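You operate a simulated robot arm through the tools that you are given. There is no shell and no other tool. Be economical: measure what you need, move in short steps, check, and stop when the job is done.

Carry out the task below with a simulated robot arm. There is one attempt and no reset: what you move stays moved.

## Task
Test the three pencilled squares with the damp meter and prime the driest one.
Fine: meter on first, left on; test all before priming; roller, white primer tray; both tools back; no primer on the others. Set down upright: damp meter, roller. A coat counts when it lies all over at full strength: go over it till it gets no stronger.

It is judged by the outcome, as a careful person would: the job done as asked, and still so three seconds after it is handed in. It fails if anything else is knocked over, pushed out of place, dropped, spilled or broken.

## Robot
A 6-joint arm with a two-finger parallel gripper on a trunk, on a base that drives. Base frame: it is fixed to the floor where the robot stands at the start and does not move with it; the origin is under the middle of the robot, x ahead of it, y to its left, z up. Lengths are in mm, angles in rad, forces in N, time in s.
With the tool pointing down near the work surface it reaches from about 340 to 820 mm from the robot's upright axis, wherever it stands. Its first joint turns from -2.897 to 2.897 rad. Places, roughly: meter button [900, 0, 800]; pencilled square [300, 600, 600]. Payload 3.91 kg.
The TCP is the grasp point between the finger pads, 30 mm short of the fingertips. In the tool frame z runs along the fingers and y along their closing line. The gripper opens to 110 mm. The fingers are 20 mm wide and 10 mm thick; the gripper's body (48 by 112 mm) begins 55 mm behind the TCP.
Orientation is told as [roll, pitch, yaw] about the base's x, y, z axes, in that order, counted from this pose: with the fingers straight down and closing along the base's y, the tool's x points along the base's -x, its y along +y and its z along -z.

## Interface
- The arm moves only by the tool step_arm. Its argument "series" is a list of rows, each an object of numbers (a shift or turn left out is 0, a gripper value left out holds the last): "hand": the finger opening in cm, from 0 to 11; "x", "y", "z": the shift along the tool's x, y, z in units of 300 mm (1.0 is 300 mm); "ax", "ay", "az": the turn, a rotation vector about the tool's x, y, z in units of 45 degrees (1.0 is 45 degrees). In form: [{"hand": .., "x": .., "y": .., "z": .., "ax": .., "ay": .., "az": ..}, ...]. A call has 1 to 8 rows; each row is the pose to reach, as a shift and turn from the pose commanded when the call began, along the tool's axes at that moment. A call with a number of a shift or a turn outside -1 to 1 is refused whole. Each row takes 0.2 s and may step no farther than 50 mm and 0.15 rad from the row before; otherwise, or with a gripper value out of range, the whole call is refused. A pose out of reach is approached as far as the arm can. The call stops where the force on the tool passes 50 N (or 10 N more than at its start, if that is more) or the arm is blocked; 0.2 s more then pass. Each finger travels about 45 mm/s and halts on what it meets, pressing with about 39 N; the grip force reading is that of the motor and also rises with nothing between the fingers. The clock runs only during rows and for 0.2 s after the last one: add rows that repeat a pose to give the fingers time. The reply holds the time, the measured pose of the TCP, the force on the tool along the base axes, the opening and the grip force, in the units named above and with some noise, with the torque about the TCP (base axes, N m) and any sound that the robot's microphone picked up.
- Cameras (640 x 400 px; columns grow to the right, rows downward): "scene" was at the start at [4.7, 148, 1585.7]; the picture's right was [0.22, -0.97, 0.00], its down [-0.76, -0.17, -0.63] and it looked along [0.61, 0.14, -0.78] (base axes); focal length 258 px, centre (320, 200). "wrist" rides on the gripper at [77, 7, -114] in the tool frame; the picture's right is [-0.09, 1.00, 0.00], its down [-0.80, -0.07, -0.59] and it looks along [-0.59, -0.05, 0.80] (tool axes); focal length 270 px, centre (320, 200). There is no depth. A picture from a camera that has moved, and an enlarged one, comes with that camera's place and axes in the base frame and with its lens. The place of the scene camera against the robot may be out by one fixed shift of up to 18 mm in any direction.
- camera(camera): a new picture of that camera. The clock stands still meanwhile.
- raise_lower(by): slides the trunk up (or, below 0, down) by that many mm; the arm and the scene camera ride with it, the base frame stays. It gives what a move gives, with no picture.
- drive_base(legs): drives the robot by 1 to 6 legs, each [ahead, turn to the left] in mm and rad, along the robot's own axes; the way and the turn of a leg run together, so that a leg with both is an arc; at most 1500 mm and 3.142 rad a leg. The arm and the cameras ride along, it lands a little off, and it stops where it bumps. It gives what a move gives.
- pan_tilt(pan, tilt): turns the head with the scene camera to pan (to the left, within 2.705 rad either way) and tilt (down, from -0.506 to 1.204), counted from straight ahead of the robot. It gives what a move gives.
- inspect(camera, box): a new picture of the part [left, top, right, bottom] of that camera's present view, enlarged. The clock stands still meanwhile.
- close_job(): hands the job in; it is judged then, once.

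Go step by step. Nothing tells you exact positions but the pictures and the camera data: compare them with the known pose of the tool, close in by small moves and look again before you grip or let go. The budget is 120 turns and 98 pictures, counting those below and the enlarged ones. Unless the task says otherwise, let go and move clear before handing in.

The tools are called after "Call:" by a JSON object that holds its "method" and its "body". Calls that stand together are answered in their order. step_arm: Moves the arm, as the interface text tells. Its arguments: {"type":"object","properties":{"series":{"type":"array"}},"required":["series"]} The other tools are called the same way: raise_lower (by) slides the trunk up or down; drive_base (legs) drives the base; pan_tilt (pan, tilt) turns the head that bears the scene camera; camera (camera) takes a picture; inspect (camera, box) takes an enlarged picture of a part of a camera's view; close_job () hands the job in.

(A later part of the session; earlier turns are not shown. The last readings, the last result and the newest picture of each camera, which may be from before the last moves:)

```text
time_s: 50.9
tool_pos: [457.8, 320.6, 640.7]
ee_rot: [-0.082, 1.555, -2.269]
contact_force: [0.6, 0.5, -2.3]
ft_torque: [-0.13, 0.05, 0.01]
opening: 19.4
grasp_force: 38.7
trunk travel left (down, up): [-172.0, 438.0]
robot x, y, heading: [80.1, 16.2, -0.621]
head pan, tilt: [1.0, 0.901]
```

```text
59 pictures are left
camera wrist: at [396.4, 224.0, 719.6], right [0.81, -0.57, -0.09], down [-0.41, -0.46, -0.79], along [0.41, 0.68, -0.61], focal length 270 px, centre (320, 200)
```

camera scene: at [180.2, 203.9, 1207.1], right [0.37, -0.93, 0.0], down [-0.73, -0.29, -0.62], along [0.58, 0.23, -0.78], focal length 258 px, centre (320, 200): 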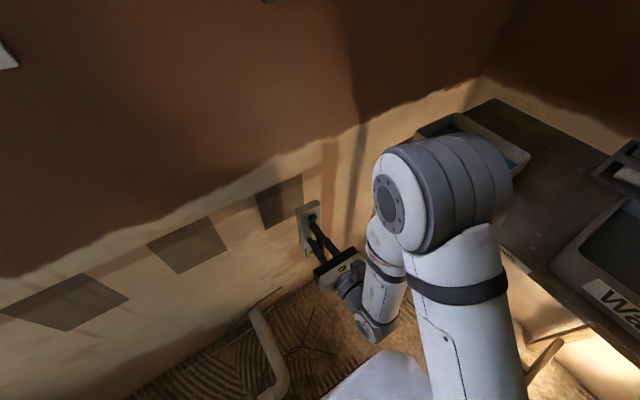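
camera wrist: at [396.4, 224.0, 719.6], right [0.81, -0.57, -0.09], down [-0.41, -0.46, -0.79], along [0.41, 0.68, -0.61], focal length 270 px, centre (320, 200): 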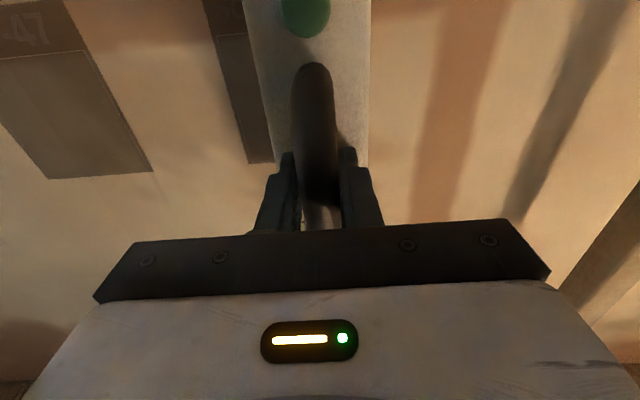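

Wrist view puts square 1's centre near x'=158, z≈634. I shift there and advance to about 30 mm from the wall.

Call:
{"method": "step_arm", "body": {"series": [{"y": -0.09, "x": -0.022, "ay": 0.02}, {"y": -0.09, "x": -0.022, "z": 0.1, "ay": 0.02}, {"y": -0.09, "x": -0.022, "z": 0.2, "ay": 0.02}, {"y": -0.09, "x": -0.022, "z": 0.27, "ay": 0.02}]}}

Call:
{"method": "camera", "body": {"camera": "wrist"}}

Call:
{"method": "inspect", "body": {"camera": "scene", "box": [200, 130, 380, 290]}}

```text
time_s: 51.9
tool_pos: [505.8, 375.5, 632.5]
ee_rot: [-1.0, 1.57, 3.122]
contact_force: [-0.4, 0.3, -3.7]
ft_torque: [-0.11, 0.05, -0.02]
opening: 19.0
grasp_force: 38.9
out of reach, approached as far as the arm can: row 1, 2, 3, 4
trunk travel left (down, up): [-172.0, 438.0]
robot x, y, heading: [73.7, 17.1, -0.62]
head pan, tilt: [1.0, 0.901]
```

```text
58 pictures are left
camera wrist: at [445.9, 275.9, 708.4], right [0.83, -0.55, -0.09], down [-0.39, -0.46, -0.8], along [0.4, 0.7, -0.59], focal length 270 px, centre (320, 200)
```

wrist: 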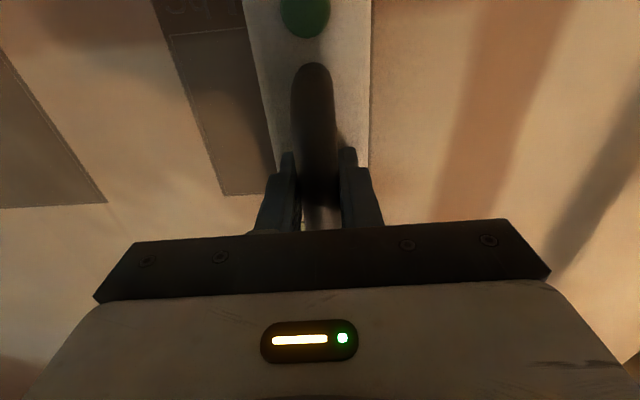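

```text
2.50 times, centred on (290, 210) of scene
camera zoom: at [180.2, 203.8, 1207.1], right [0.37, -0.93, 0.0], down [-0.73, -0.29, -0.62], along [0.58, 0.23, -0.78], focal length 646 px, centre (395, 175)
```

zoom: 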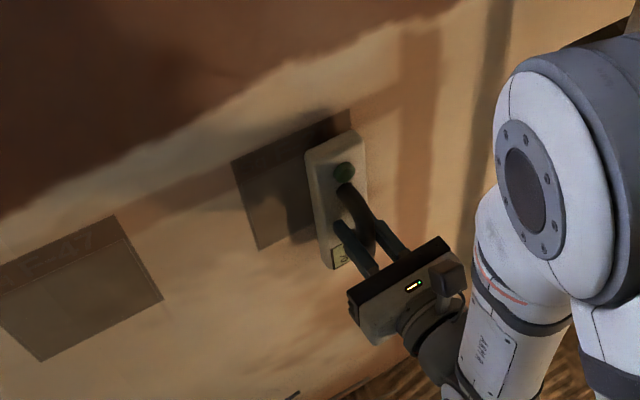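

The arm is near some limit in this posture (the tool slid to x'≈193). I raise the trunk 120 mm and lower the tool by the same to change the posture.

Call:
{"method": "raise_lower", "body": {"by": 120}}

Call:
{"method": "step_arm", "body": {"series": [{"x": -0.13}, {"x": -0.26}, {"x": -0.4, "y": 0.0}]}}

```text
time_s: 53.4
tool_pos: [505.3, 375.2, 751.3]
ee_rot: [-1.023, 1.568, 3.097]
contact_force: [-0.4, -0.5, -2.6]
ft_torque: [-0.1, 0.11, 0.03]
opening: 19.3
grasp_force: 38.9
trunk travel left (down, up): [-292.0, 318.0]
robot x, y, heading: [78.0, 16.2, -0.626]
head pan, tilt: [1.0, 0.901]
```

```text
time_s: 54.2
tool_pos: [504.0, 374.8, 633.4]
ee_rot: [-1.447, 1.568, 2.675]
contact_force: [0.1, 0.9, -2.4]
ft_torque: [-0.09, 0.08, 0.03]
opening: 19.5
grasp_force: 39.4
trunk travel left (down, up): [-292.0, 318.0]
robot x, y, heading: [77.9, 16.3, -0.624]
head pan, tilt: [1.0, 0.901]
```

That posture works. Now shift 35 mm left to the square's centre and straighten the heading slightly.

Call:
{"method": "step_arm", "body": {"series": [{"y": -0.06, "ax": -0.034}, {"y": -0.117, "ax": -0.034}]}}

Call:
{"method": "camera", "body": {"camera": "wrist"}}

```text
time_s: 54.8
tool_pos: [497.5, 368.5, 631.3]
ee_rot: [-1.756, 1.57, 2.362]
contact_force: [-0.4, -0.2, -2.8]
ft_torque: [-0.08, 0.06, -0.01]
opening: 19.3
grasp_force: 38.7
out of reach, approached as far as the arm can: row 1, 2
trunk travel left (down, up): [-292.0, 318.0]
robot x, y, heading: [75.9, 16.8, -0.625]
head pan, tilt: [1.0, 0.901]
```

```text
56 pictures are left
camera wrist: at [437.5, 268.5, 708.6], right [0.83, -0.56, -0.09], down [-0.39, -0.45, -0.8], along [0.41, 0.7, -0.59], focal length 270 px, centre (320, 200)
```

wrist: 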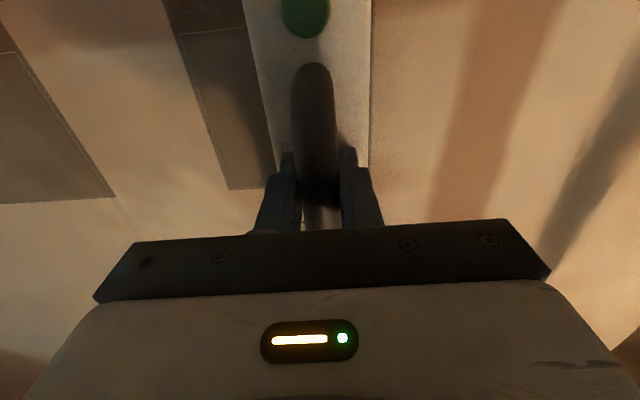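

The limit is angular: the tool needs the target further ahead of the robot. Driving straight back along the wall solves it; I retract 50 mm and back up 130 mm.

Call:
{"method": "step_arm", "body": {"series": [{"z": -0.08}, {"z": -0.16}]}}

Call:
{"method": "drive_base", "body": {"legs": [[-130, 0]]}}

Call:
{"method": "step_arm", "body": {"series": [{"y": 0.1, "ax": -0.03}, {"y": 0.2, "ax": -0.03}, {"y": 0.3, "ax": -0.03}]}}

Call:
{"method": "camera", "body": {"camera": "wrist"}}

```text
time_s: 55.4
tool_pos: [468.9, 328.0, 630.8]
ee_rot: [-0.674, 1.569, -2.862]
contact_force: [0.0, -0.5, -2.9]
ft_torque: [-0.08, 0.05, 0.02]
opening: 19.4
grasp_force: 39.1
trunk travel left (down, up): [-292.0, 318.0]
robot x, y, heading: [73.5, 15.4, -0.623]
head pan, tilt: [1.0, 0.901]
```

```text
time_s: 56.7
tool_pos: [364.6, 403.5, 629.8]
ee_rot: [-1.171, 1.569, 2.922]
contact_force: [-0.3, -1.4, -3.4]
ft_torque: [-0.08, 0.09, -0.01]
opening: 19.1
grasp_force: 39.5
trunk travel left (down, up): [-292.0, 318.0]
robot x, y, heading: [-29.1, 90.9, -0.623]
head pan, tilt: [1.0, 0.901]
```

```text
time_s: 57.5
tool_pos: [437.4, 353.1, 631.4]
ee_rot: [-0.707, 1.568, -2.919]
contact_force: [-0.4, -0.5, -3.2]
ft_torque: [-0.09, 0.08, 0.0]
opening: 19.2
grasp_force: 39.0
trunk travel left (down, up): [-292.0, 318.0]
robot x, y, heading: [-31.7, 95.5, -0.628]
head pan, tilt: [1.0, 0.901]
```

```text
55 pictures are left
camera wrist: at [374.4, 257.2, 708.3], right [0.8, -0.6, -0.09], down [-0.41, -0.43, -0.8], along [0.44, 0.68, -0.59], focal length 270 px, centre (320, 200)
```

wrist: 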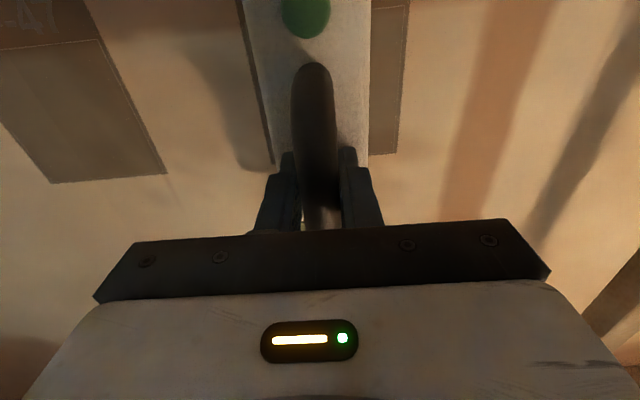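

Square 1 spans x' 88–239, so centre 163. I centre, straighten the heading, and advance close to the wall.

Call:
{"method": "step_arm", "body": {"series": [{"y": 0.04, "z": 0.1, "ax": 0.029}, {"y": 0.04, "z": 0.2, "ax": 0.029}, {"y": 0.04, "z": 0.29, "ax": 0.029}, {"y": 0.04, "z": 0.31, "ax": 0.029}]}}

Call:
{"method": "inspect", "body": {"camera": "scene", "box": [220, 130, 420, 290]}}

```text
time_s: 58.3
tool_pos: [489.9, 401.3, 630.3]
ee_rot: [-0.734, 1.56, -2.928]
contact_force: [-19.1, -23.4, 5.7]
ft_torque: [1.07, -0.62, 0.14]
opening: 19.5
grasp_force: 38.9
trunk travel left (down, up): [-292.0, 318.0]
robot x, y, heading: [-31.5, 90.8, -0.623]
head pan, tilt: [1.0, 0.901]
stopped in row 3: the force on the tool passed its limit (the readings are from after the stop); the commanded pose is now the measured one
```

```text
2.50 times, centred on (320, 210) of scene
camera zoom: at [73.3, 277.0, 1327.9], right [0.37, -0.93, 0.0], down [-0.73, -0.28, -0.62], along [0.58, 0.23, -0.78], focal length 646 px, centre (320, 175)
```

zoom: 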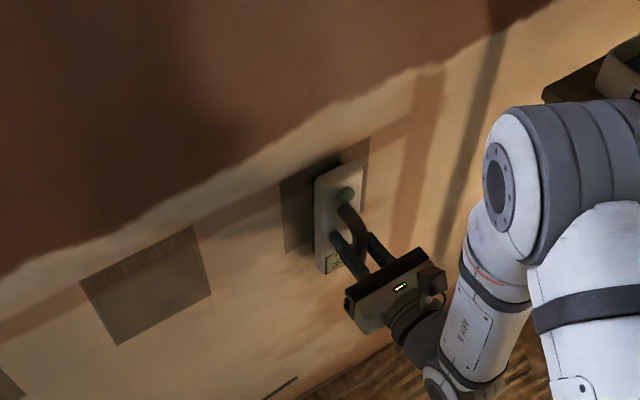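

Contact with the wall at a firm 30 N. I read the display.

Call:
{"method": "inspect", "body": {"camera": "scene", "box": [310, 195, 350, 225]}}

```text
13.33 times, centred on (330, 210) of scene
camera zoom: at [73.3, 277.0, 1327.9], right [0.37, -0.93, 0.0], down [-0.73, -0.28, -0.62], along [0.58, 0.23, -0.78], focal length 3446 px, centre (187, 67)
```

zoom: 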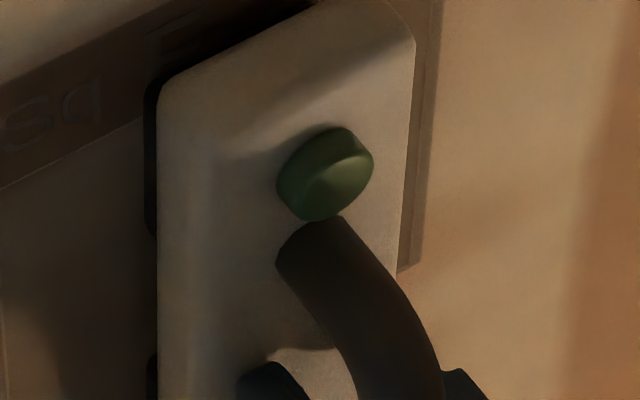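

Call:
{"method": "inspect", "body": {"camera": "scene", "box": [336, 218, 376, 248]}}

```text
13.33 times, centred on (356, 233) of scene
camera zoom: at [73.3, 277.0, 1327.9], right [0.37, -0.93, 0.0], down [-0.73, -0.28, -0.62], along [0.58, 0.23, -0.78], focal length 3446 px, centre (-160, -240)
```

zoom: 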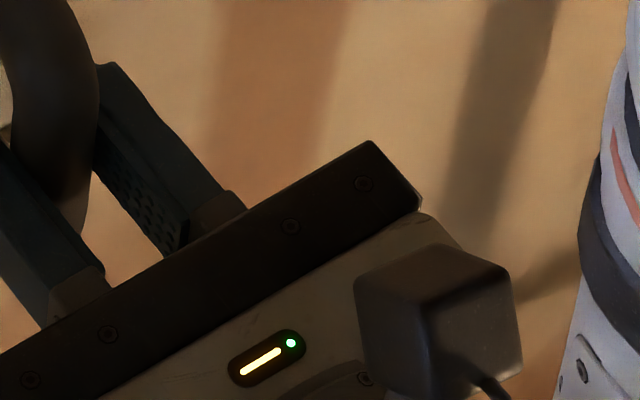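

Call:
{"method": "inspect", "body": {"camera": "scene", "box": [306, 220, 346, 245]}}

```text
16.00 times, centred on (326, 232) of scene
camera zoom: at [73.3, 277.0, 1327.9], right [0.37, -0.93, 0.0], down [-0.73, -0.28, -0.62], along [0.58, 0.23, -0.78], focal length 4136 px, centre (224, -320)
```

zoom: 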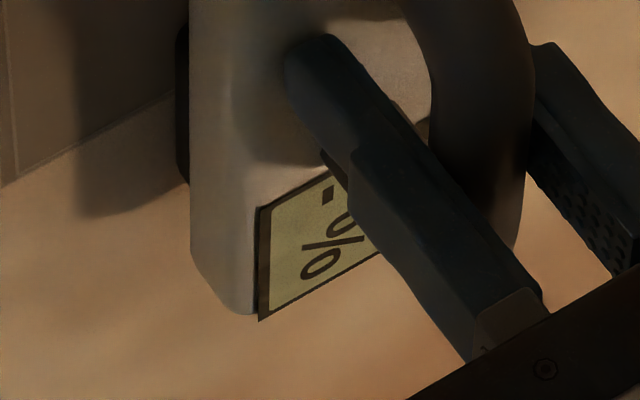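

It still shows "-": the lower pad hangs below the square's edge and the lower end isn't flush. I back off a little, move up 22 mm, level, and press again.

Call:
{"method": "step_arm", "body": {"series": [{"z": -0.05}, {"z": -0.05, "x": 0.075, "ay": 0.012}, {"z": 0.015, "x": 0.075, "ay": 0.012}, {"z": 0.035, "x": 0.075, "ay": 0.012}]}}

Call:
{"method": "inspect", "body": {"camera": "scene", "box": [286, 180, 366, 240]}}

```text
time_s: 59.2
tool_pos: [490.8, 402.0, 648.7]
ee_rot: [-1.051, 1.561, 3.036]
contact_force: [-11.6, -14.2, 1.9]
ft_torque: [1.12, -0.82, 0.22]
opening: 19.2
grasp_force: 39.1
trunk travel left (down, up): [-292.0, 318.0]
robot x, y, heading: [-28.4, 91.1, -0.63]
head pan, tilt: [1.0, 0.901]
stopped in row 4: the force on the tool passed its limit (the readings are from after the stop); the commanded pose is now the measured one
```

```text
6.67 times, centred on (326, 210) of scene
camera zoom: at [74.0, 277.9, 1327.6], right [0.37, -0.93, 0.0], down [-0.73, -0.29, -0.62], along [0.58, 0.23, -0.78], focal length 1723 px, centre (280, 133)
```

zoom: 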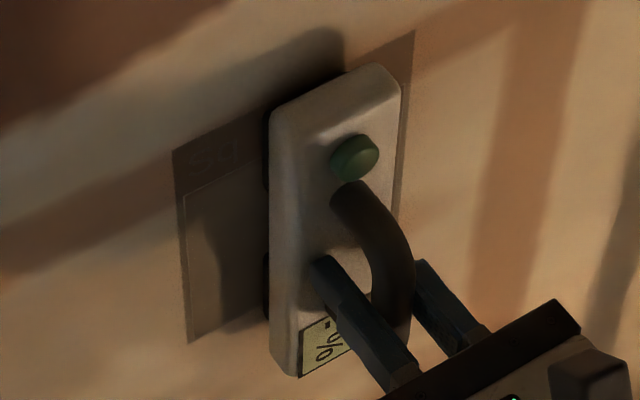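

All the force is on the upper pad, so the meter leans. I back off slightly, pitch up by 0.05 rad, and press again.

Call:
{"method": "step_arm", "body": {"series": [{"z": -0.03}, {"z": -0.03, "x": 0.025, "ay": 0.065}, {"z": 0.01, "x": 0.025, "ay": 0.065}, {"z": 0.025, "x": 0.025, "ay": 0.065}]}}

Call:
{"method": "inspect", "body": {"camera": "scene", "box": [286, 180, 366, 240]}}

```text
time_s: 60.0
tool_pos: [490.6, 400.5, 654.6]
ee_rot: [-2.883, 1.528, 1.2]
contact_force: [-14.8, -21.2, 8.1]
ft_torque: [0.73, -0.26, 0.65]
opening: 19.3
grasp_force: 39.4
trunk travel left (down, up): [-292.0, 318.0]
robot x, y, heading: [-27.0, 90.7, -0.627]
head pan, tilt: [1.0, 0.901]
stopped in row 4: the force on the tool passed its limit (the readings are from after the stop); the commanded pose is now the measured one
```

```text
6.67 times, centred on (326, 210) of scene
camera zoom: at [73.8, 277.3, 1327.7], right [0.36, -0.93, 0.0], down [-0.73, -0.28, -0.62], along [0.58, 0.23, -0.78], focal length 1723 px, centre (280, 133)
```

zoom: 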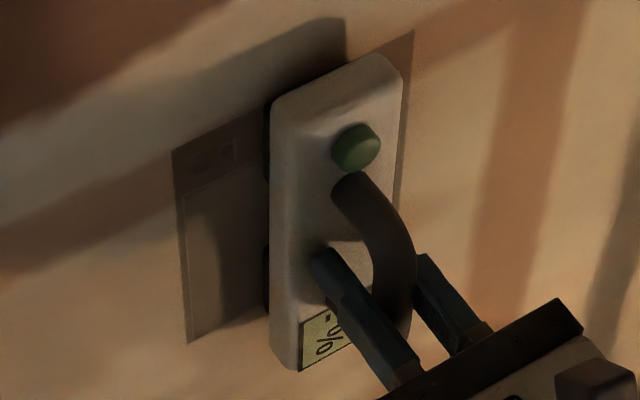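

Better, both pads touch, but the left side leads. I turn the heading slightly and hold the pressure for about a second.

Call:
{"method": "step_arm", "body": {"series": [{"z": -0.03}, {"z": -0.03, "ax": 0.028, "ay": 0.012}, {"z": -0.008, "ax": 0.028, "ay": 0.012}, {"z": 0.0, "ax": 0.028, "ay": 0.012}, {"z": 0.0, "ax": 0.028, "ay": 0.012}, {"z": 0.0, "ax": 0.028, "ay": 0.012}, {"z": 0.0, "ax": 0.028, "ay": 0.012}]}}

Call:
{"method": "inspect", "body": {"camera": "scene", "box": [286, 180, 366, 240]}}

```text
time_s: 61.6
tool_pos: [491.4, 399.8, 653.7]
ee_rot: [-2.923, 1.519, 1.183]
contact_force: [-29.8, -32.8, -7.0]
ft_torque: [-0.52, 0.28, -0.71]
opening: 19.2
grasp_force: 38.7
trunk travel left (down, up): [-292.0, 318.0]
robot x, y, heading: [-26.1, 89.4, -0.626]
head pan, tilt: [1.0, 0.901]
```

```text
6.67 times, centred on (326, 210) of scene
camera zoom: at [73.7, 277.3, 1327.5], right [0.36, -0.93, 0.0], down [-0.73, -0.28, -0.62], along [0.58, 0.23, -0.78], focal length 1723 px, centre (280, 133)
```

zoom: 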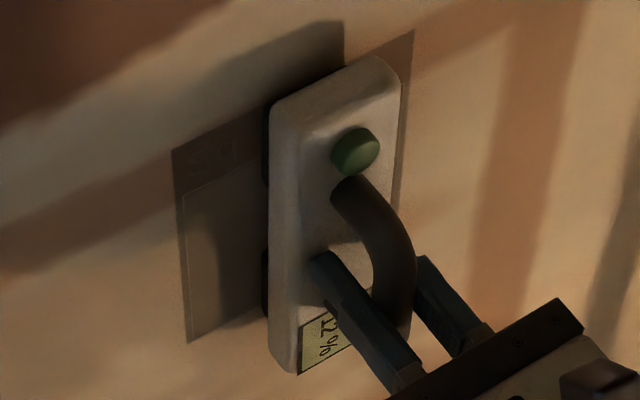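

Now a number shows. I zoom in on it.

Call:
{"method": "inspect", "body": {"camera": "scene", "box": [316, 222, 340, 237]}}

Call:
{"method": "camera", "body": {"camera": "wrist"}}

```text
16.00 times, centred on (328, 230) of scene
camera zoom: at [73.7, 277.3, 1327.5], right [0.36, -0.93, 0.0], down [-0.73, -0.28, -0.62], along [0.58, 0.23, -0.78], focal length 4136 px, centre (192, -272)
```

zoom: 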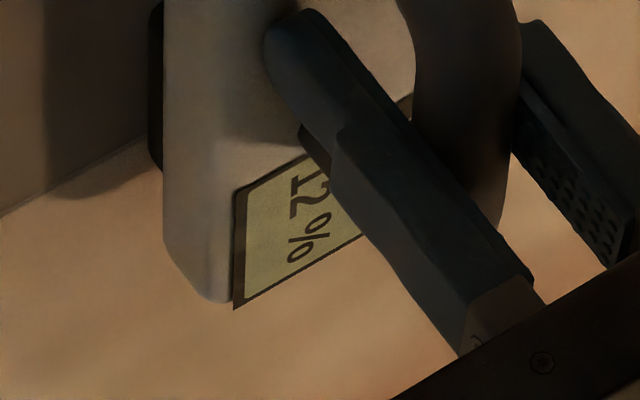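

```text
46 pictures are left
camera wrist: at [428.9, 298.2, 724.2], right [0.82, -0.56, -0.1], down [-0.38, -0.41, -0.83], along [0.43, 0.72, -0.55], focal length 270 px, centre (320, 200)
```

wrist: 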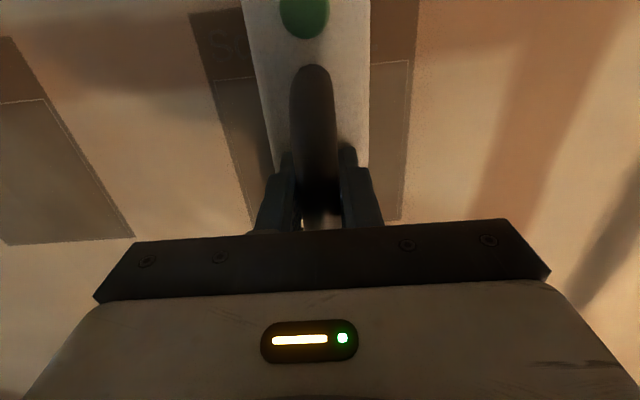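

Square 1 reads 12 %. I retract, drive 250 mm back along the wall, and prepare square 2.

Call:
{"method": "step_arm", "body": {"series": [{"z": -0.1}, {"z": -0.2}]}}

Call:
{"method": "drive_base", "body": {"legs": [[-250, 0.018]]}}

```text
time_s: 62.2
tool_pos: [459.0, 353.4, 650.8]
ee_rot: [-2.983, 1.518, 1.124]
contact_force: [-0.1, 0.0, -2.3]
ft_torque: [-0.08, 0.05, -0.02]
opening: 19.0
grasp_force: 39.0
trunk travel left (down, up): [-292.0, 318.0]
robot x, y, heading: [-27.6, 93.1, -0.621]
head pan, tilt: [1.0, 0.901]
```

```text
time_s: 64.1
tool_pos: [244.4, 513.2, 650.8]
ee_rot: [-2.957, 1.518, 1.18]
contact_force: [0.6, -0.4, -2.5]
ft_torque: [-0.1, 0.07, -0.01]
opening: 19.1
grasp_force: 39.0
trunk travel left (down, up): [-292.0, 318.0]
robot x, y, heading: [-234.1, 237.9, -0.596]
head pan, tilt: [1.0, 0.901]
```

Call:
{"method": "step_arm", "body": {"series": [{"y": 0.057, "x": 0.01, "ax": -0.038}, {"y": 0.057, "x": 0.01, "z": 0.1, "ax": -0.038}, {"y": 0.057, "x": 0.01, "z": 0.143, "ax": -0.038}, {"y": 0.057, "x": 0.01, "z": 0.154, "ax": -0.038}, {"y": 0.057, "x": 0.01, "z": 0.159, "ax": -0.038}, {"y": 0.057, "x": 0.01, "z": 0.159, "ax": -0.038}, {"y": 0.057, "x": 0.01, "z": 0.159, "ax": -0.038}, {"y": 0.057, "x": 0.01, "z": 0.159, "ax": -0.038}]}}

Call:
{"method": "inspect", "body": {"camera": "scene", "box": [286, 180, 366, 240]}}

```text
time_s: 65.9
tool_pos: [284.1, 543.5, 656.1]
ee_rot: [-2.926, 1.519, 1.177]
contact_force: [-1.1, -0.3, -3.1]
ft_torque: [-0.07, 0.05, 0.02]
opening: 19.0
grasp_force: 38.9
trunk travel left (down, up): [-292.0, 318.0]
robot x, y, heading: [-234.7, 234.6, -0.597]
head pan, tilt: [1.0, 0.901]
```

```text
6.67 times, centred on (326, 210) of scene
camera zoom: at [-135.9, 428.9, 1327.1], right [0.39, -0.92, 0.0], down [-0.72, -0.31, -0.62], along [0.57, 0.24, -0.78], focal length 1723 px, centre (280, 133)
```

zoom: 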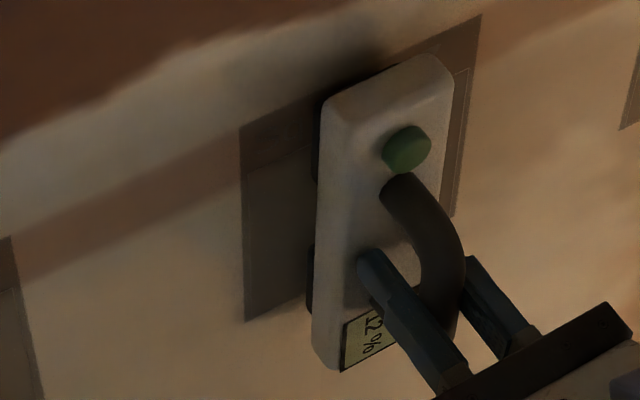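

No contact yet; I advance a few more millimetres gently.

Call:
{"method": "step_arm", "body": {"series": [{"z": 0.007}, {"z": 0.013}, {"z": 0.017}, {"z": 0.017}]}}

```text
time_s: 66.9
tool_pos: [285.5, 547.6, 656.2]
ee_rot: [-2.909, 1.518, 1.196]
contact_force: [-9.2, -9.1, -4.4]
ft_torque: [0.09, -0.07, -0.19]
opening: 19.2
grasp_force: 38.8
trunk travel left (down, up): [-292.0, 318.0]
robot x, y, heading: [-235.0, 237.9, -0.598]
head pan, tilt: [1.0, 0.901]
```

Call:
{"method": "step_arm", "body": {"series": [{"z": 0.004}, {"z": 0.008}, {"z": 0.008}, {"z": 0.008}, {"z": 0.008}]}}

Call:
{"method": "inspect", "body": {"camera": "scene", "box": [318, 215, 358, 240]}}

```text
time_s: 68.1
tool_pos: [285.6, 547.5, 656.0]
ee_rot: [-2.892, 1.518, 1.214]
contact_force: [-32.6, -33.8, -7.6]
ft_torque: [-0.1, 0.04, -0.74]
opening: 19.3
grasp_force: 39.3
trunk travel left (down, up): [-292.0, 318.0]
robot x, y, heading: [-236.6, 239.3, -0.597]
head pan, tilt: [1.0, 0.901]
```

```text
16.00 times, centred on (338, 228) of scene
camera zoom: at [-138.1, 426.4, 1327.6], right [0.39, -0.92, 0.0], down [-0.72, -0.31, -0.62], along [0.57, 0.24, -0.78], focal length 4136 px, centre (32, -240)
```

zoom: 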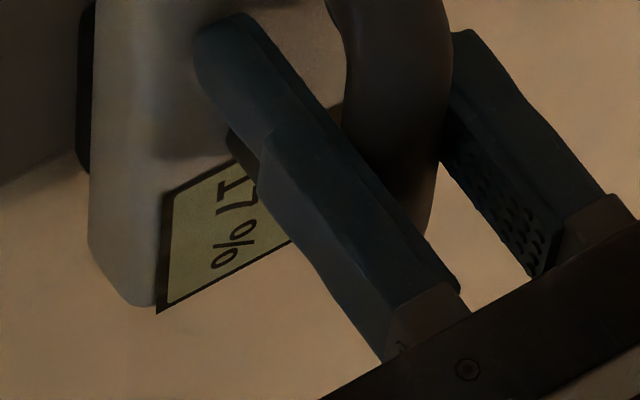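

Call:
{"method": "inspect", "body": {"camera": "scene", "box": [326, 221, 340, 230]}}

```text
16.00 times, centred on (333, 226) of scene
camera zoom: at [-138.1, 426.4, 1327.6], right [0.39, -0.92, 0.0], down [-0.72, -0.31, -0.62], along [0.57, 0.24, -0.78], focal length 4136 px, centre (112, -208)
```

zoom: 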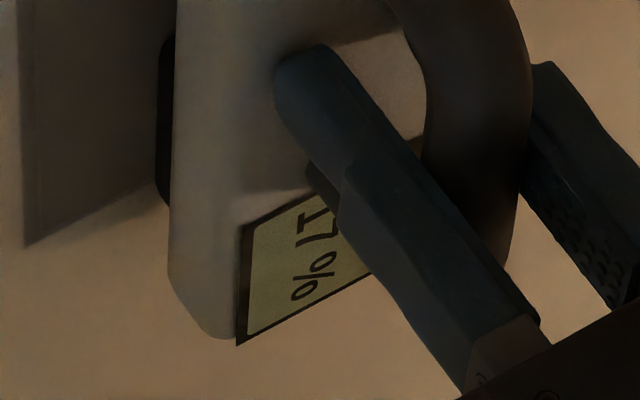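

Square 2 reads 17 %. Now square 3: retract and drive 250 mm further back.

Call:
{"method": "step_arm", "body": {"series": [{"z": -0.1}, {"z": -0.2}]}}

Call:
{"method": "drive_base", "body": {"legs": [[0, -0.025], [-250, 0]]}}

```text
time_s: 68.7
tool_pos: [254.3, 499.0, 653.8]
ee_rot: [-2.946, 1.517, 1.158]
contact_force: [-0.2, 0.6, -2.1]
ft_torque: [-0.1, 0.06, -0.02]
opening: 19.4
grasp_force: 38.9
trunk travel left (down, up): [-292.0, 318.0]
robot x, y, heading: [-234.9, 238.1, -0.601]
head pan, tilt: [1.0, 0.901]
```

```text
time_s: 70.8
tool_pos: [56.9, 632.5, 653.1]
ee_rot: [-2.924, 1.519, 1.152]
contact_force: [0.0, 0.4, -2.7]
ft_torque: [-0.08, 0.1, 0.02]
opening: 19.2
grasp_force: 39.3
trunk travel left (down, up): [-292.0, 318.0]
robot x, y, heading: [-442.7, 382.5, -0.62]
head pan, tilt: [1.0, 0.901]
```

Call:
{"method": "step_arm", "body": {"series": [{"y": -0.052, "x": 0.007, "ax": 0.033}, {"y": -0.052, "x": 0.007, "z": 0.1, "ax": 0.033}, {"y": -0.052, "x": 0.007, "z": 0.18, "ax": 0.033}, {"y": -0.052, "x": 0.007, "z": 0.2, "ax": 0.033}, {"y": -0.052, "x": 0.007, "z": 0.208, "ax": 0.033}, {"y": -0.052, "x": 0.007, "z": 0.213, "ax": 0.033}, {"y": -0.052, "x": 0.007, "z": 0.217, "ax": 0.033}, {"y": -0.052, "x": 0.007, "z": 0.217, "ax": 0.033}]}}

```text
time_s: 72.7
tool_pos: [82.8, 693.5, 656.8]
ee_rot: [-2.92, 1.519, 1.186]
contact_force: [-15.5, -15.5, -8.4]
ft_torque: [0.42, -0.3, -0.38]
opening: 19.3
grasp_force: 38.9
trunk travel left (down, up): [-292.0, 318.0]
robot x, y, heading: [-439.8, 383.9, -0.621]
head pan, tilt: [1.0, 0.901]
```

Call:
{"method": "step_arm", "body": {"series": [{"z": 0.004}, {"z": 0.006}, {"z": 0.006}, {"z": 0.006}, {"z": 0.006}]}}

Call:
{"method": "inspect", "body": {"camera": "scene", "box": [314, 211, 354, 236]}}

```text
time_s: 73.8
tool_pos: [82.8, 693.1, 659.6]
ee_rot: [-2.891, 1.522, 1.212]
contact_force: [-30.0, -32.3, -17.2]
ft_torque: [-0.17, 0.21, -0.76]
opening: 19.3
grasp_force: 39.2
trunk travel left (down, up): [-292.0, 318.0]
robot x, y, heading: [-439.0, 383.7, -0.626]
head pan, tilt: [1.0, 0.901]
```

```text
16.00 times, centred on (334, 224) of scene
camera zoom: at [-336.8, 570.4, 1327.4], right [0.37, -0.93, 0.0], down [-0.73, -0.29, -0.62], along [0.58, 0.23, -0.78], focal length 4136 px, centre (96, -176)
```

zoom: 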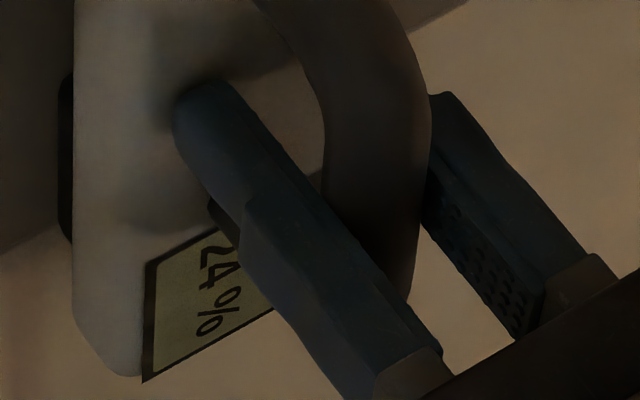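

Square 3 reads 24 %, so square 1 (12 %, nearest the table) is the driest. I retract and drive back to the table station to put the meter away.

Call:
{"method": "step_arm", "body": {"series": [{"z": -0.1}, {"z": -0.2}, {"z": -0.3}]}}

Call:
{"method": "drive_base", "body": {"legs": [[400, 0], [228, 0]]}}

Call:
{"method": "raise_lower", "body": {"by": 290}}

```text
time_s: 74.7
tool_pos: [33.3, 621.5, 657.5]
ee_rot: [-2.974, 1.519, 1.132]
contact_force: [-0.8, 0.4, -3.0]
ft_torque: [-0.06, 0.11, -0.02]
opening: 19.1
grasp_force: 39.1
trunk travel left (down, up): [-292.0, 318.0]
robot x, y, heading: [-441.0, 386.0, -0.625]
head pan, tilt: [1.0, 0.901]
```

```text
time_s: 78.5
tool_pos: [543.4, 252.5, 656.1]
ee_rot: [-2.957, 1.519, 1.149]
contact_force: [0.1, 0.8, -3.4]
ft_torque: [-0.09, 0.07, -0.01]
opening: 19.2
grasp_force: 38.8
trunk travel left (down, up): [-292.0, 318.0]
robot x, y, heading: [70.9, 17.8, -0.624]
head pan, tilt: [1.0, 0.901]
```

```text
time_s: 81.4
tool_pos: [544.6, 254.1, 946.9]
ee_rot: [-2.951, 1.518, 1.152]
contact_force: [-0.8, 1.1, -3.0]
ft_torque: [-0.11, 0.05, -0.02]
opening: 19.1
grasp_force: 38.6
trunk travel left (down, up): [-582.0, 28.0]
robot x, y, heading: [67.7, 12.7, -0.623]
head pan, tilt: [1.0, 0.901]
```

Back at the table station. Now I reverse the path: over the table while turning the meter level.

Call:
{"method": "step_arm", "body": {"series": [{"x": 0.05, "y": 0.1, "z": -0.045, "ay": -0.16}, {"x": 0.1, "y": 0.2, "z": -0.09, "ay": -0.33}, {"x": 0.15, "y": 0.3, "z": -0.13, "ay": -0.5}, {"x": 0.2, "y": 0.4, "z": -0.18, "ay": -0.67}, {"x": 0.25, "y": 0.5, "z": -0.22, "ay": -0.84}, {"x": 0.28, "y": 0.58, "z": -0.26, "ay": -1.0}]}}

```text
time_s: 82.8
tool_pos: [638.1, 84.7, 1027.5]
ee_rot: [-0.014, 0.833, -2.19]
contact_force: [0.4, -0.5, -2.4]
ft_torque: [-0.03, 0.09, 0.01]
opening: 19.0
grasp_force: 38.6
trunk travel left (down, up): [-582.0, 28.0]
robot x, y, heading: [73.1, 15.6, -0.62]
head pan, tilt: [1.0, 0.901]
```

Call:
{"method": "step_arm", "body": {"series": [{"y": 0.14, "ay": -0.14}, {"y": 0.28, "ay": -0.29}, {"y": 0.42, "ay": -0.43}, {"y": 0.56, "ay": -0.57}, {"y": 0.7, "ay": -0.71}, {"y": 0.84, "ay": -0.86, "x": -0.03, "z": 0.03}, {"y": 0.972, "ay": -0.997, "x": -0.055, "z": 0.073}]}}

Call:
{"method": "pan_tilt", "body": {"pan": 0.3, "tilt": 0.9}}

Call:
{"method": "camera", "body": {"camera": "scene"}}

```text
time_s: 84.4
tool_pos: [883.3, -75.1, 991.4]
ee_rot: [-0.015, 0.051, -2.182]
contact_force: [0.4, -0.6, -2.9]
ft_torque: [0.02, 0.03, 0.0]
opening: 19.2
grasp_force: 39.3
trunk travel left (down, up): [-582.0, 28.0]
robot x, y, heading: [68.3, 16.4, -0.619]
head pan, tilt: [1.0, 0.901]
```

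```text
time_s: 85.5
tool_pos: [882.3, -73.7, 995.0]
ee_rot: [-0.01, 0.054, -2.18]
contact_force: [0.3, -0.4, -3.4]
ft_torque: [0.01, 0.0, 0.03]
opening: 19.3
grasp_force: 39.5
trunk travel left (down, up): [-582.0, 28.0]
robot x, y, heading: [71.8, 18.8, -0.624]
head pan, tilt: [0.3, 0.901]
```

```text
41 pictures are left
camera scene: at [177.5, 151.9, 1617.1], right [-0.32, -0.95, 0.0], down [-0.74, 0.25, -0.62], along [0.59, -0.2, -0.78], focal length 258 px, centre (320, 200)
```

scene: 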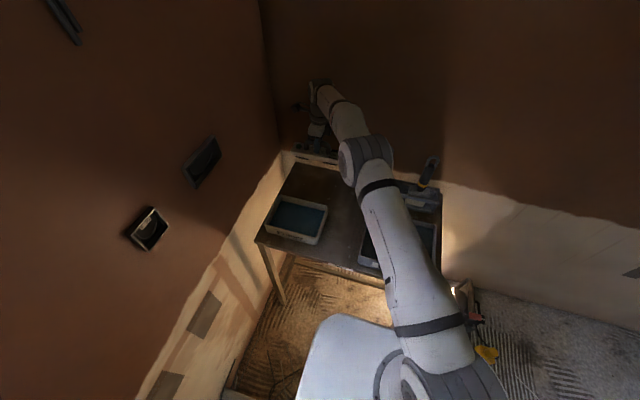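

Above the meter's place. I lower it to just above the table.

Call:
{"method": "step_arm", "body": {"series": [{"z": 0.12, "x": -0.02, "az": 0.012}, {"z": 0.25, "x": -0.035, "az": 0.012}, {"z": 0.38, "x": -0.045, "az": 0.012}, {"z": 0.44, "x": -0.05, "az": 0.012}, {"z": 0.455, "x": -0.052, "az": 0.012}]}}

```text
time_s: 86.7
tool_pos: [879.1, -82.7, 859.9]
ee_rot: [-0.011, 0.055, -2.189]
contact_force: [0.0, -0.1, -2.4]
ft_torque: [0.01, -0.04, 0.04]
opening: 19.3
grasp_force: 39.1
trunk travel left (down, up): [-582.0, 28.0]
robot x, y, heading: [69.0, 15.3, -0.625]
head pan, tilt: [0.3, 0.901]
```

Call:
{"method": "step_arm", "body": {"series": [{"z": 0.012, "x": -0.0006}, {"z": 0.022, "x": -0.001}, {"z": 0.03, "x": -0.0015}]}}

```text
time_s: 87.5
tool_pos: [879.2, -82.4, 849.6]
ee_rot: [-0.013, 0.054, -2.19]
contact_force: [0.5, -0.6, -3.1]
ft_torque: [-0.04, 0.01, 0.0]
opening: 19.1
grasp_force: 39.5
trunk travel left (down, up): [-582.0, 28.0]
robot x, y, heading: [74.4, 17.8, -0.623]
head pan, tilt: [0.3, 0.901]
```

Call:
{"method": "step_arm", "body": {"series": [{"z": 0.006}, {"z": 0.012}, {"z": 0.016}]}}

```text
time_s: 88.3
tool_pos: [877.4, -82.3, 846.9]
ee_rot: [-0.006, 0.056, -2.187]
contact_force: [3.7, 2.3, 13.9]
ft_torque: [-0.98, 0.69, 0.01]
opening: 19.3
grasp_force: 39.4
trunk travel left (down, up): [-582.0, 28.0]
robot x, y, heading: [72.0, 15.1, -0.626]
head pan, tilt: [0.3, 0.901]
```

The display-end foot touches first, so I level the meter with a small pitch back.

Call:
{"method": "step_arm", "body": {"series": [{"ay": -0.03}, {"ay": -0.06}, {"ay": -0.06}]}}

```text
time_s: 89.1
tool_pos: [877.0, -82.5, 846.5]
ee_rot: [-0.008, 0.008, -2.188]
contact_force: [6.7, 2.0, 19.6]
ft_torque: [0.53, -0.34, -0.01]
opening: 19.2
grasp_force: 39.0
trunk travel left (down, up): [-582.0, 28.0]
robot x, y, heading: [69.1, 15.5, -0.624]
head pan, tilt: [0.3, 0.901]
```

Nearly balanced; I ease a touch and open the gripper.

Call:
{"method": "step_arm", "body": {"series": [{"z": -0.003, "ay": 0.018}, {"z": -0.004, "ay": 0.018, "hand": 5}, {"z": -0.004, "ay": 0.018}, {"z": -0.004, "ay": 0.018}, {"z": -0.004, "ay": 0.018}]}}

Call:
{"method": "step_arm", "body": {"series": [{"z": -0.1}, {"z": -0.25}, {"z": -0.4}, {"z": -0.55}]}}

Call:
{"method": "camera", "body": {"camera": "wrist"}}

```text
time_s: 90.3
tool_pos: [876.8, -82.3, 847.1]
ee_rot: [-0.01, 0.021, -2.189]
contact_force: [-5.4, 0.0, 12.3]
ft_torque: [-0.35, 0.02, -0.12]
opening: 47.8
grasp_force: 0.1
trunk travel left (down, up): [-582.0, 28.0]
robot x, y, heading: [66.0, 18.4, -0.63]
head pan, tilt: [0.3, 0.901]
```

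```text
time_s: 91.3
tool_pos: [878.9, -86.9, 1011.5]
ee_rot: [-0.011, 0.02, -2.192]
contact_force: [-0.4, -0.2, 0.0]
ft_torque: [0.0, -0.03, 0.05]
opening: 50.1
grasp_force: 0.1
trunk travel left (down, up): [-582.0, 28.0]
robot x, y, heading: [75.9, 13.4, -0.626]
head pan, tilt: [0.3, 0.901]
```

```text
40 pictures are left
camera wrist: at [927.2, -31.2, 1126.8], right [0.76, -0.65, -0.01], down [-0.52, -0.63, 0.58], along [-0.38, -0.43, -0.82], focal length 270 px, centre (320, 200)
```

wrist: 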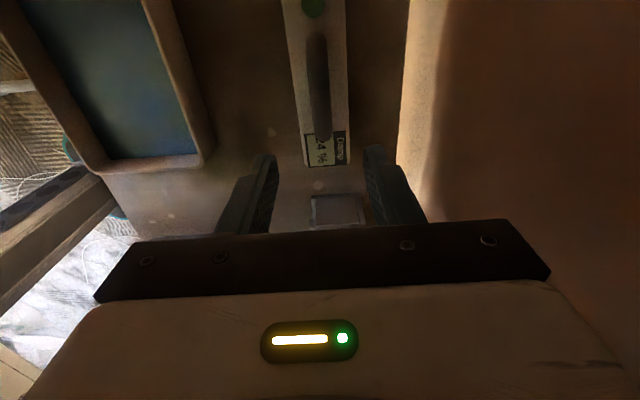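

The meter stands upright and is still on. Next the roller: its handle rises vertically near (748, −288), handle top ≈1006, ring top ≈1047. I go above it.

Call:
{"method": "step_arm", "body": {"series": [{"z": -0.14, "hand": 6.5}, {"z": -0.28}, {"z": -0.42}, {"x": -0.1, "z": -0.5}, {"x": -0.25, "z": -0.5}, {"x": -0.4, "z": -0.5, "ay": -0.025}, {"x": -0.55, "z": -0.5, "ay": -0.025}]}}

Call:
{"method": "camera", "body": {"camera": "wrist"}}

```text
time_s: 92.9
tool_pos: [777.9, -225.4, 1161.0]
ee_rot: [-0.004, 0.004, -2.191]
contact_force: [-0.5, -0.1, 0.9]
ft_torque: [0.01, -0.05, -0.01]
opening: 65.0
grasp_force: 0.1
out of reach, approached as far as the arm can: row 3
trunk travel left (down, up): [-582.0, 28.0]
robot x, y, heading: [71.4, 16.7, -0.627]
head pan, tilt: [0.3, 0.901]
```

```text
39 pictures are left
camera wrist: at [826.0, -167.9, 1277.0], right [0.76, -0.65, -0.01], down [-0.52, -0.62, 0.59], along [-0.39, -0.45, -0.81], focal length 270 px, centre (320, 200)
```

wrist: 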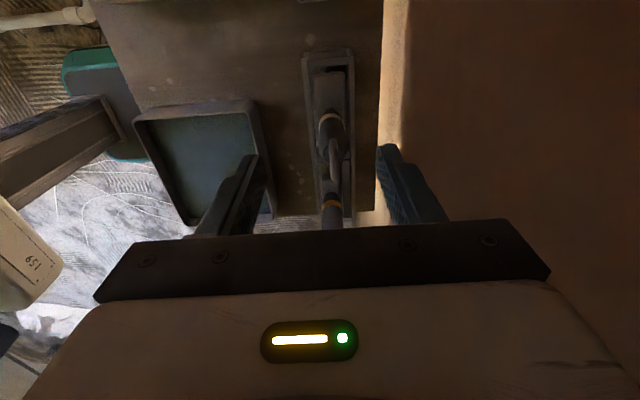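

Call:
{"method": "step_arm", "body": {"series": [{"x": -0.11, "y": 0.015}, {"x": -0.22, "y": 0.03}, {"x": -0.22, "y": 0.03, "z": 0.13}, {"x": -0.22, "y": 0.03, "z": 0.2}]}}

Call:
{"method": "camera", "body": {"camera": "wrist"}}

Call:
{"method": "camera", "body": {"camera": "scene"}}

```text
time_s: 93.9
tool_pos: [749.7, -283.5, 1095.9]
ee_rot: [-0.01, 0.002, -2.189]
contact_force: [-0.3, 0.7, 0.2]
ft_torque: [-0.02, 0.04, 0.03]
opening: 65.0
grasp_force: 0.1
trunk travel left (down, up): [-582.0, 28.0]
robot x, y, heading: [71.4, 13.1, -0.625]
head pan, tilt: [0.3, 0.901]
```

```text
38 pictures are left
camera wrist: at [799.8, -226.3, 1209.7], right [0.76, -0.65, -0.01], down [-0.52, -0.62, 0.59], along [-0.39, -0.45, -0.8], focal length 270 px, centre (320, 200)
```

wrist: 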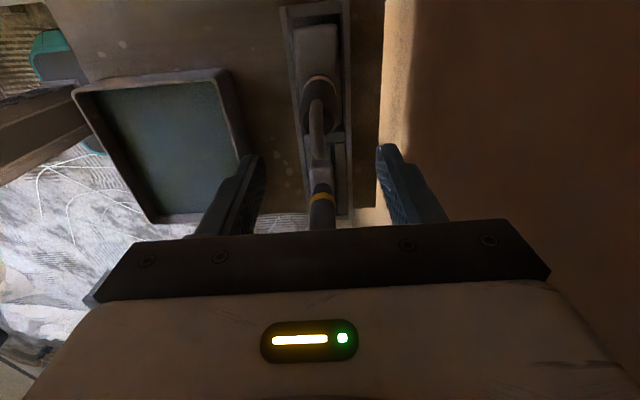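

```text
37 pictures are left
camera scene: at [177.2, 151.6, 1617.2], right [-0.32, -0.95, 0.0], down [-0.74, 0.25, -0.62], along [0.59, -0.2, -0.78], focal length 258 px, centre (320, 200)
```

scene: 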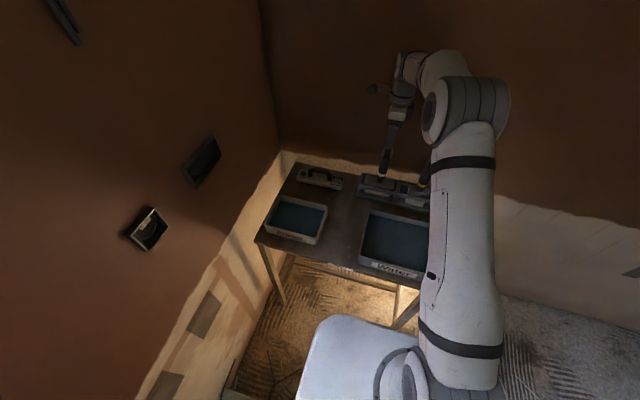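

Well aligned over the handle. I descend so the pads grip the handle's top below the ring.

Call:
{"method": "step_arm", "body": {"series": [{"z": 0.12}, {"z": 0.22}, {"z": 0.28}, {"z": 0.31}]}}

Call:
{"method": "inspect", "body": {"camera": "scene", "box": [340, 90, 460, 210]}}

```text
time_s: 94.9
tool_pos: [747.0, -283.3, 1002.7]
ee_rot: [-0.012, 0.003, -2.189]
contact_force: [0.6, 0.4, 0.6]
ft_torque: [0.03, 0.0, 0.0]
opening: 65.0
grasp_force: 0.0
trunk travel left (down, up): [-582.0, 28.0]
robot x, y, heading: [72.1, 12.8, -0.627]
head pan, tilt: [0.3, 0.901]
```

```text
3.33 times, centred on (400, 150) of scene
camera zoom: at [177.0, 151.9, 1617.1], right [-0.32, -0.95, 0.0], down [-0.74, 0.25, -0.62], along [0.59, -0.2, -0.78], focal length 862 px, centre (53, 367)
```

zoom: 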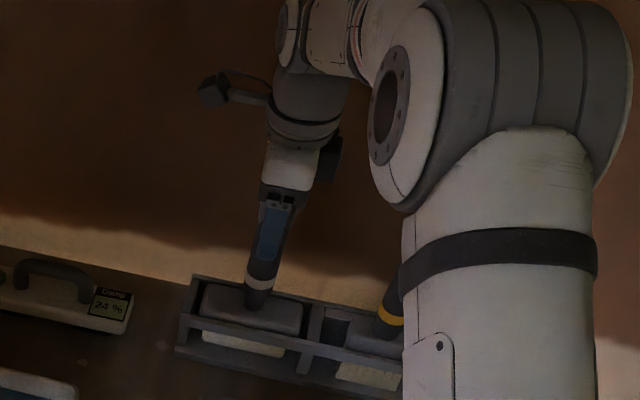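

Call:
{"method": "step_arm", "body": {"series": [{"z": 0.012}, {"z": 0.024}]}}

```text
time_s: 95.5
tool_pos: [747.7, -282.7, 994.7]
ee_rot: [-0.011, 0.001, -2.189]
contact_force: [-0.1, -0.6, 0.6]
ft_torque: [-0.06, 0.0, 0.0]
opening: 65.1
grasp_force: 0.0
trunk travel left (down, up): [-582.0, 28.0]
robot x, y, heading: [71.2, 21.9, -0.629]
head pan, tilt: [0.3, 0.901]
```

No contact with the ring. I close on the handle.

Call:
{"method": "step_arm", "body": {"series": [{"hand": 0}, {}, {}, {}, {}, {}]}}

Call:
{"method": "camera", "body": {"camera": "wrist"}}

```text
time_s: 96.9
tool_pos: [747.6, -283.2, 995.9]
ee_rot: [-0.009, 0.003, -2.189]
contact_force: [0.6, -0.8, 0.3]
ft_torque: [-0.11, -0.12, 0.0]
opening: 32.7
grasp_force: 39.0
trunk travel left (down, up): [-582.0, 28.0]
robot x, y, heading: [68.1, 17.1, -0.627]
head pan, tilt: [0.3, 0.901]
```

```text
35 pictures are left
camera wrist: at [797.4, -225.7, 1109.7], right [0.76, -0.65, -0.01], down [-0.52, -0.62, 0.59], along [-0.39, -0.45, -0.8], focal length 270 px, centre (320, 200)
```

wrist: 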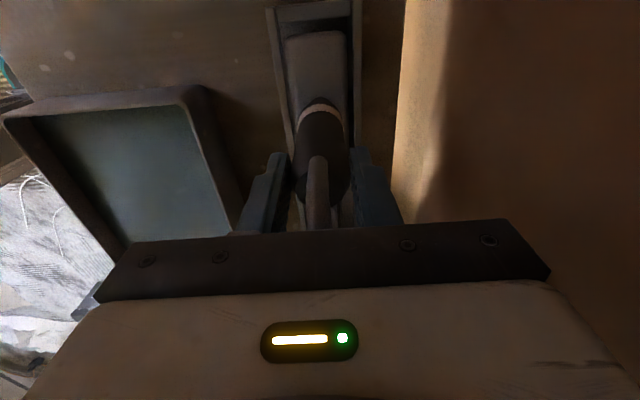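

Gripped (33 mm handle). Lift straight out of the rack and inspect the tool.

Call:
{"method": "step_arm", "body": {"series": [{"z": -0.06}, {"z": -0.16}, {"z": -0.3}, {"z": -0.44}, {"z": -0.56}]}}

Call:
{"method": "inspect", "body": {"camera": "scene", "box": [340, 70, 460, 190]}}

```text
time_s: 98.1
tool_pos: [750.5, -281.3, 1163.0]
ee_rot: [-0.01, 0.0, -2.19]
contact_force: [0.5, 0.6, -2.5]
ft_torque: [0.04, 0.03, 0.01]
opening: 33.1
grasp_force: 39.1
trunk travel left (down, up): [-582.0, 28.0]
robot x, y, heading: [72.1, 12.3, -0.625]
head pan, tilt: [0.3, 0.901]
```

```text
3.33 times, centred on (400, 130) of scene
camera zoom: at [176.6, 152.1, 1617.1], right [-0.32, -0.95, 0.0], down [-0.74, 0.25, -0.62], along [0.59, -0.2, -0.78], focal length 862 px, centre (53, 433)
```

zoom: 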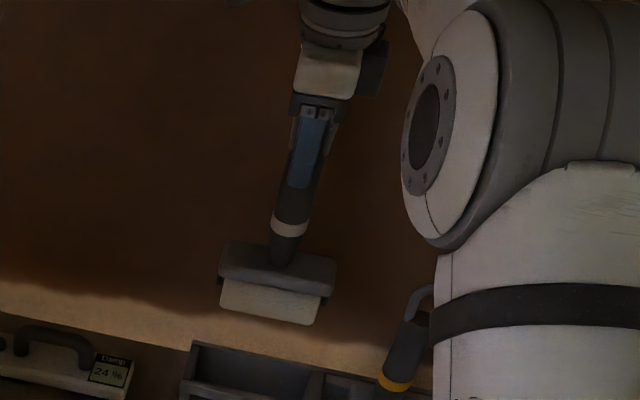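

It is indeed a roller (axis along the wall direction y', about 112 mm wide). I carry it over the primer tray, centre near (718, 67).

Call:
{"method": "step_arm", "body": {"series": [{"x": 0.11, "y": -0.096}, {"x": 0.22, "y": -0.192}, {"x": 0.33, "y": -0.288}, {"x": 0.44, "y": -0.384}, {"x": 0.55, "y": -0.48}, {"x": 0.66, "y": -0.576}, {"x": 0.77, "y": -0.672}, {"x": 0.88, "y": -0.766}]}}

Call:
{"method": "step_arm", "body": {"series": [{"z": 0.15}, {"z": 0.3}, {"z": 0.35}]}}

Call:
{"method": "camera", "body": {"camera": "wrist"}}

Call:
{"method": "inspect", "body": {"camera": "scene", "box": [220, 130, 380, 250]}}

```text
time_s: 99.9
tool_pos: [716.7, 69.3, 1164.9]
ee_rot: [-0.009, -0.001, -2.19]
contact_force: [1.0, 1.0, -2.2]
ft_torque: [0.02, -0.01, 0.02]
opening: 33.0
grasp_force: 39.0
trunk travel left (down, up): [-582.0, 28.0]
robot x, y, heading: [74.2, 18.2, -0.627]
head pan, tilt: [0.3, 0.901]
```

```text
time_s: 100.7
tool_pos: [714.2, 69.0, 1060.4]
ee_rot: [-0.011, 0.002, -2.189]
contact_force: [0.3, -0.2, -1.2]
ft_torque: [-0.03, -0.01, 0.01]
opening: 33.3
grasp_force: 38.8
trunk travel left (down, up): [-582.0, 28.0]
robot x, y, heading: [68.7, 18.4, -0.622]
head pan, tilt: [0.3, 0.901]
```

```text
33 pictures are left
camera wrist: at [764.3, 125.7, 1174.9], right [0.76, -0.65, -0.01], down [-0.52, -0.62, 0.59], along [-0.39, -0.45, -0.8], focal length 270 px, centre (320, 200)
```

wrist: 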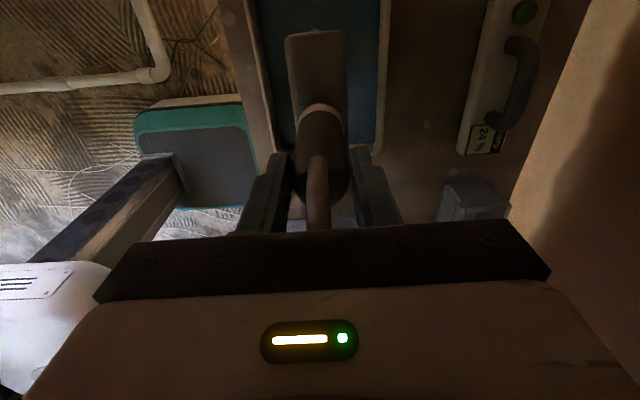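

```text
3.33 times, centred on (300, 190) of scene
camera zoom: at [177.0, 152.0, 1617.1], right [-0.32, -0.95, 0.0], down [-0.74, 0.25, -0.62], along [0.59, -0.2, -0.78], focal length 862 px, centre (387, 233)
```

zoom: 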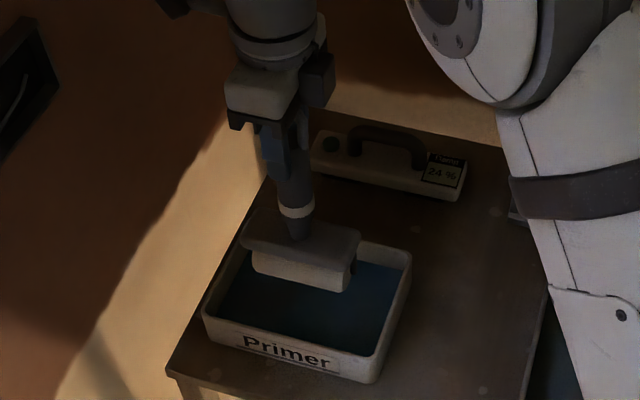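

Nicely centred above the tray. I lower the roller in.

Call:
{"method": "step_arm", "body": {"series": [{"z": 0.08, "x": -0.02}, {"z": 0.16, "x": -0.02}, {"z": 0.18, "x": -0.02}]}}

Call:
{"method": "step_arm", "body": {"series": [{"z": 0.01}, {"z": 0.02}, {"z": 0.03}]}}

```text
time_s: 101.5
tool_pos: [710.4, 61.6, 1007.7]
ee_rot: [-0.011, 0.001, -2.189]
contact_force: [0.2, -0.5, -1.9]
ft_torque: [-0.01, 0.01, 0.0]
opening: 33.5
grasp_force: 38.8
trunk travel left (down, up): [-582.0, 28.0]
robot x, y, heading: [69.5, 15.2, -0.628]
head pan, tilt: [0.3, 0.901]
```

```text
time_s: 102.3
tool_pos: [709.0, 61.7, 1003.5]
ee_rot: [-0.004, 0.007, -2.188]
contact_force: [-2.1, 3.9, 36.8]
ft_torque: [0.29, 0.49, 0.0]
opening: 33.1
grasp_force: 39.6
trunk travel left (down, up): [-582.0, 28.0]
robot x, y, heading: [67.2, 14.6, -0.627]
head pan, tilt: [0.3, 0.901]
```

The roller touches the tray floor. I ease up slightly and roll it back and forth to load it.

Call:
{"method": "step_arm", "body": {"series": [{"z": -0.018}, {"z": -0.018, "y": 0.08}, {"z": -0.018, "y": 0}, {"z": -0.018, "y": -0.1}, {"z": -0.018, "y": 0}, {"z": -0.018, "y": 0.08}, {"z": -0.018, "y": 0}]}}

Call:
{"method": "step_arm", "body": {"series": [{"z": -0.1}, {"z": -0.25}, {"z": -0.4}, {"z": -0.5}]}}

Call:
{"method": "inspect", "body": {"camera": "scene", "box": [220, 110, 380, 230]}}

```text
time_s: 103.9
tool_pos: [711.9, 62.3, 1002.8]
ee_rot: [-0.01, 0.001, -2.189]
contact_force: [-0.4, 0.7, -1.2]
ft_torque: [-0.01, -0.04, 0.02]
opening: 33.0
grasp_force: 39.1
trunk travel left (down, up): [-582.0, 28.0]
robot x, y, heading: [71.7, 14.4, -0.619]
head pan, tilt: [0.3, 0.901]
```

```text
time_s: 104.9
tool_pos: [710.1, 60.3, 1153.9]
ee_rot: [-0.012, 0.0, -2.19]
contact_force: [0.6, 0.3, -1.8]
ft_torque: [0.03, -0.01, 0.02]
opening: 32.8
grasp_force: 39.4
trunk travel left (down, up): [-582.0, 28.0]
robot x, y, heading: [70.9, 16.4, -0.625]
head pan, tilt: [0.3, 0.901]
```

```text
3.33 times, centred on (300, 170) of scene
camera zoom: at [176.7, 152.0, 1617.1], right [-0.32, -0.95, 0.0], down [-0.74, 0.25, -0.62], along [0.59, -0.2, -0.78], focal length 862 px, centre (387, 300)
```

zoom: 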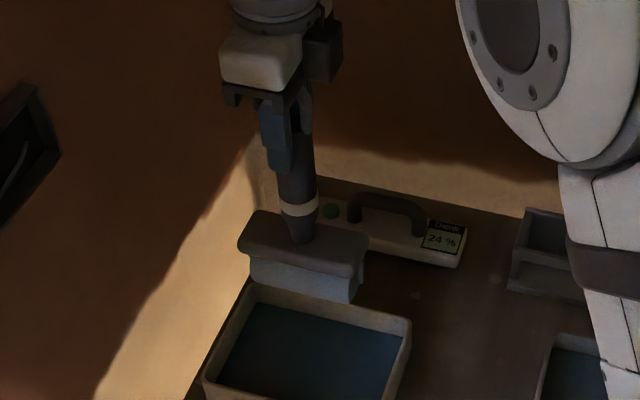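

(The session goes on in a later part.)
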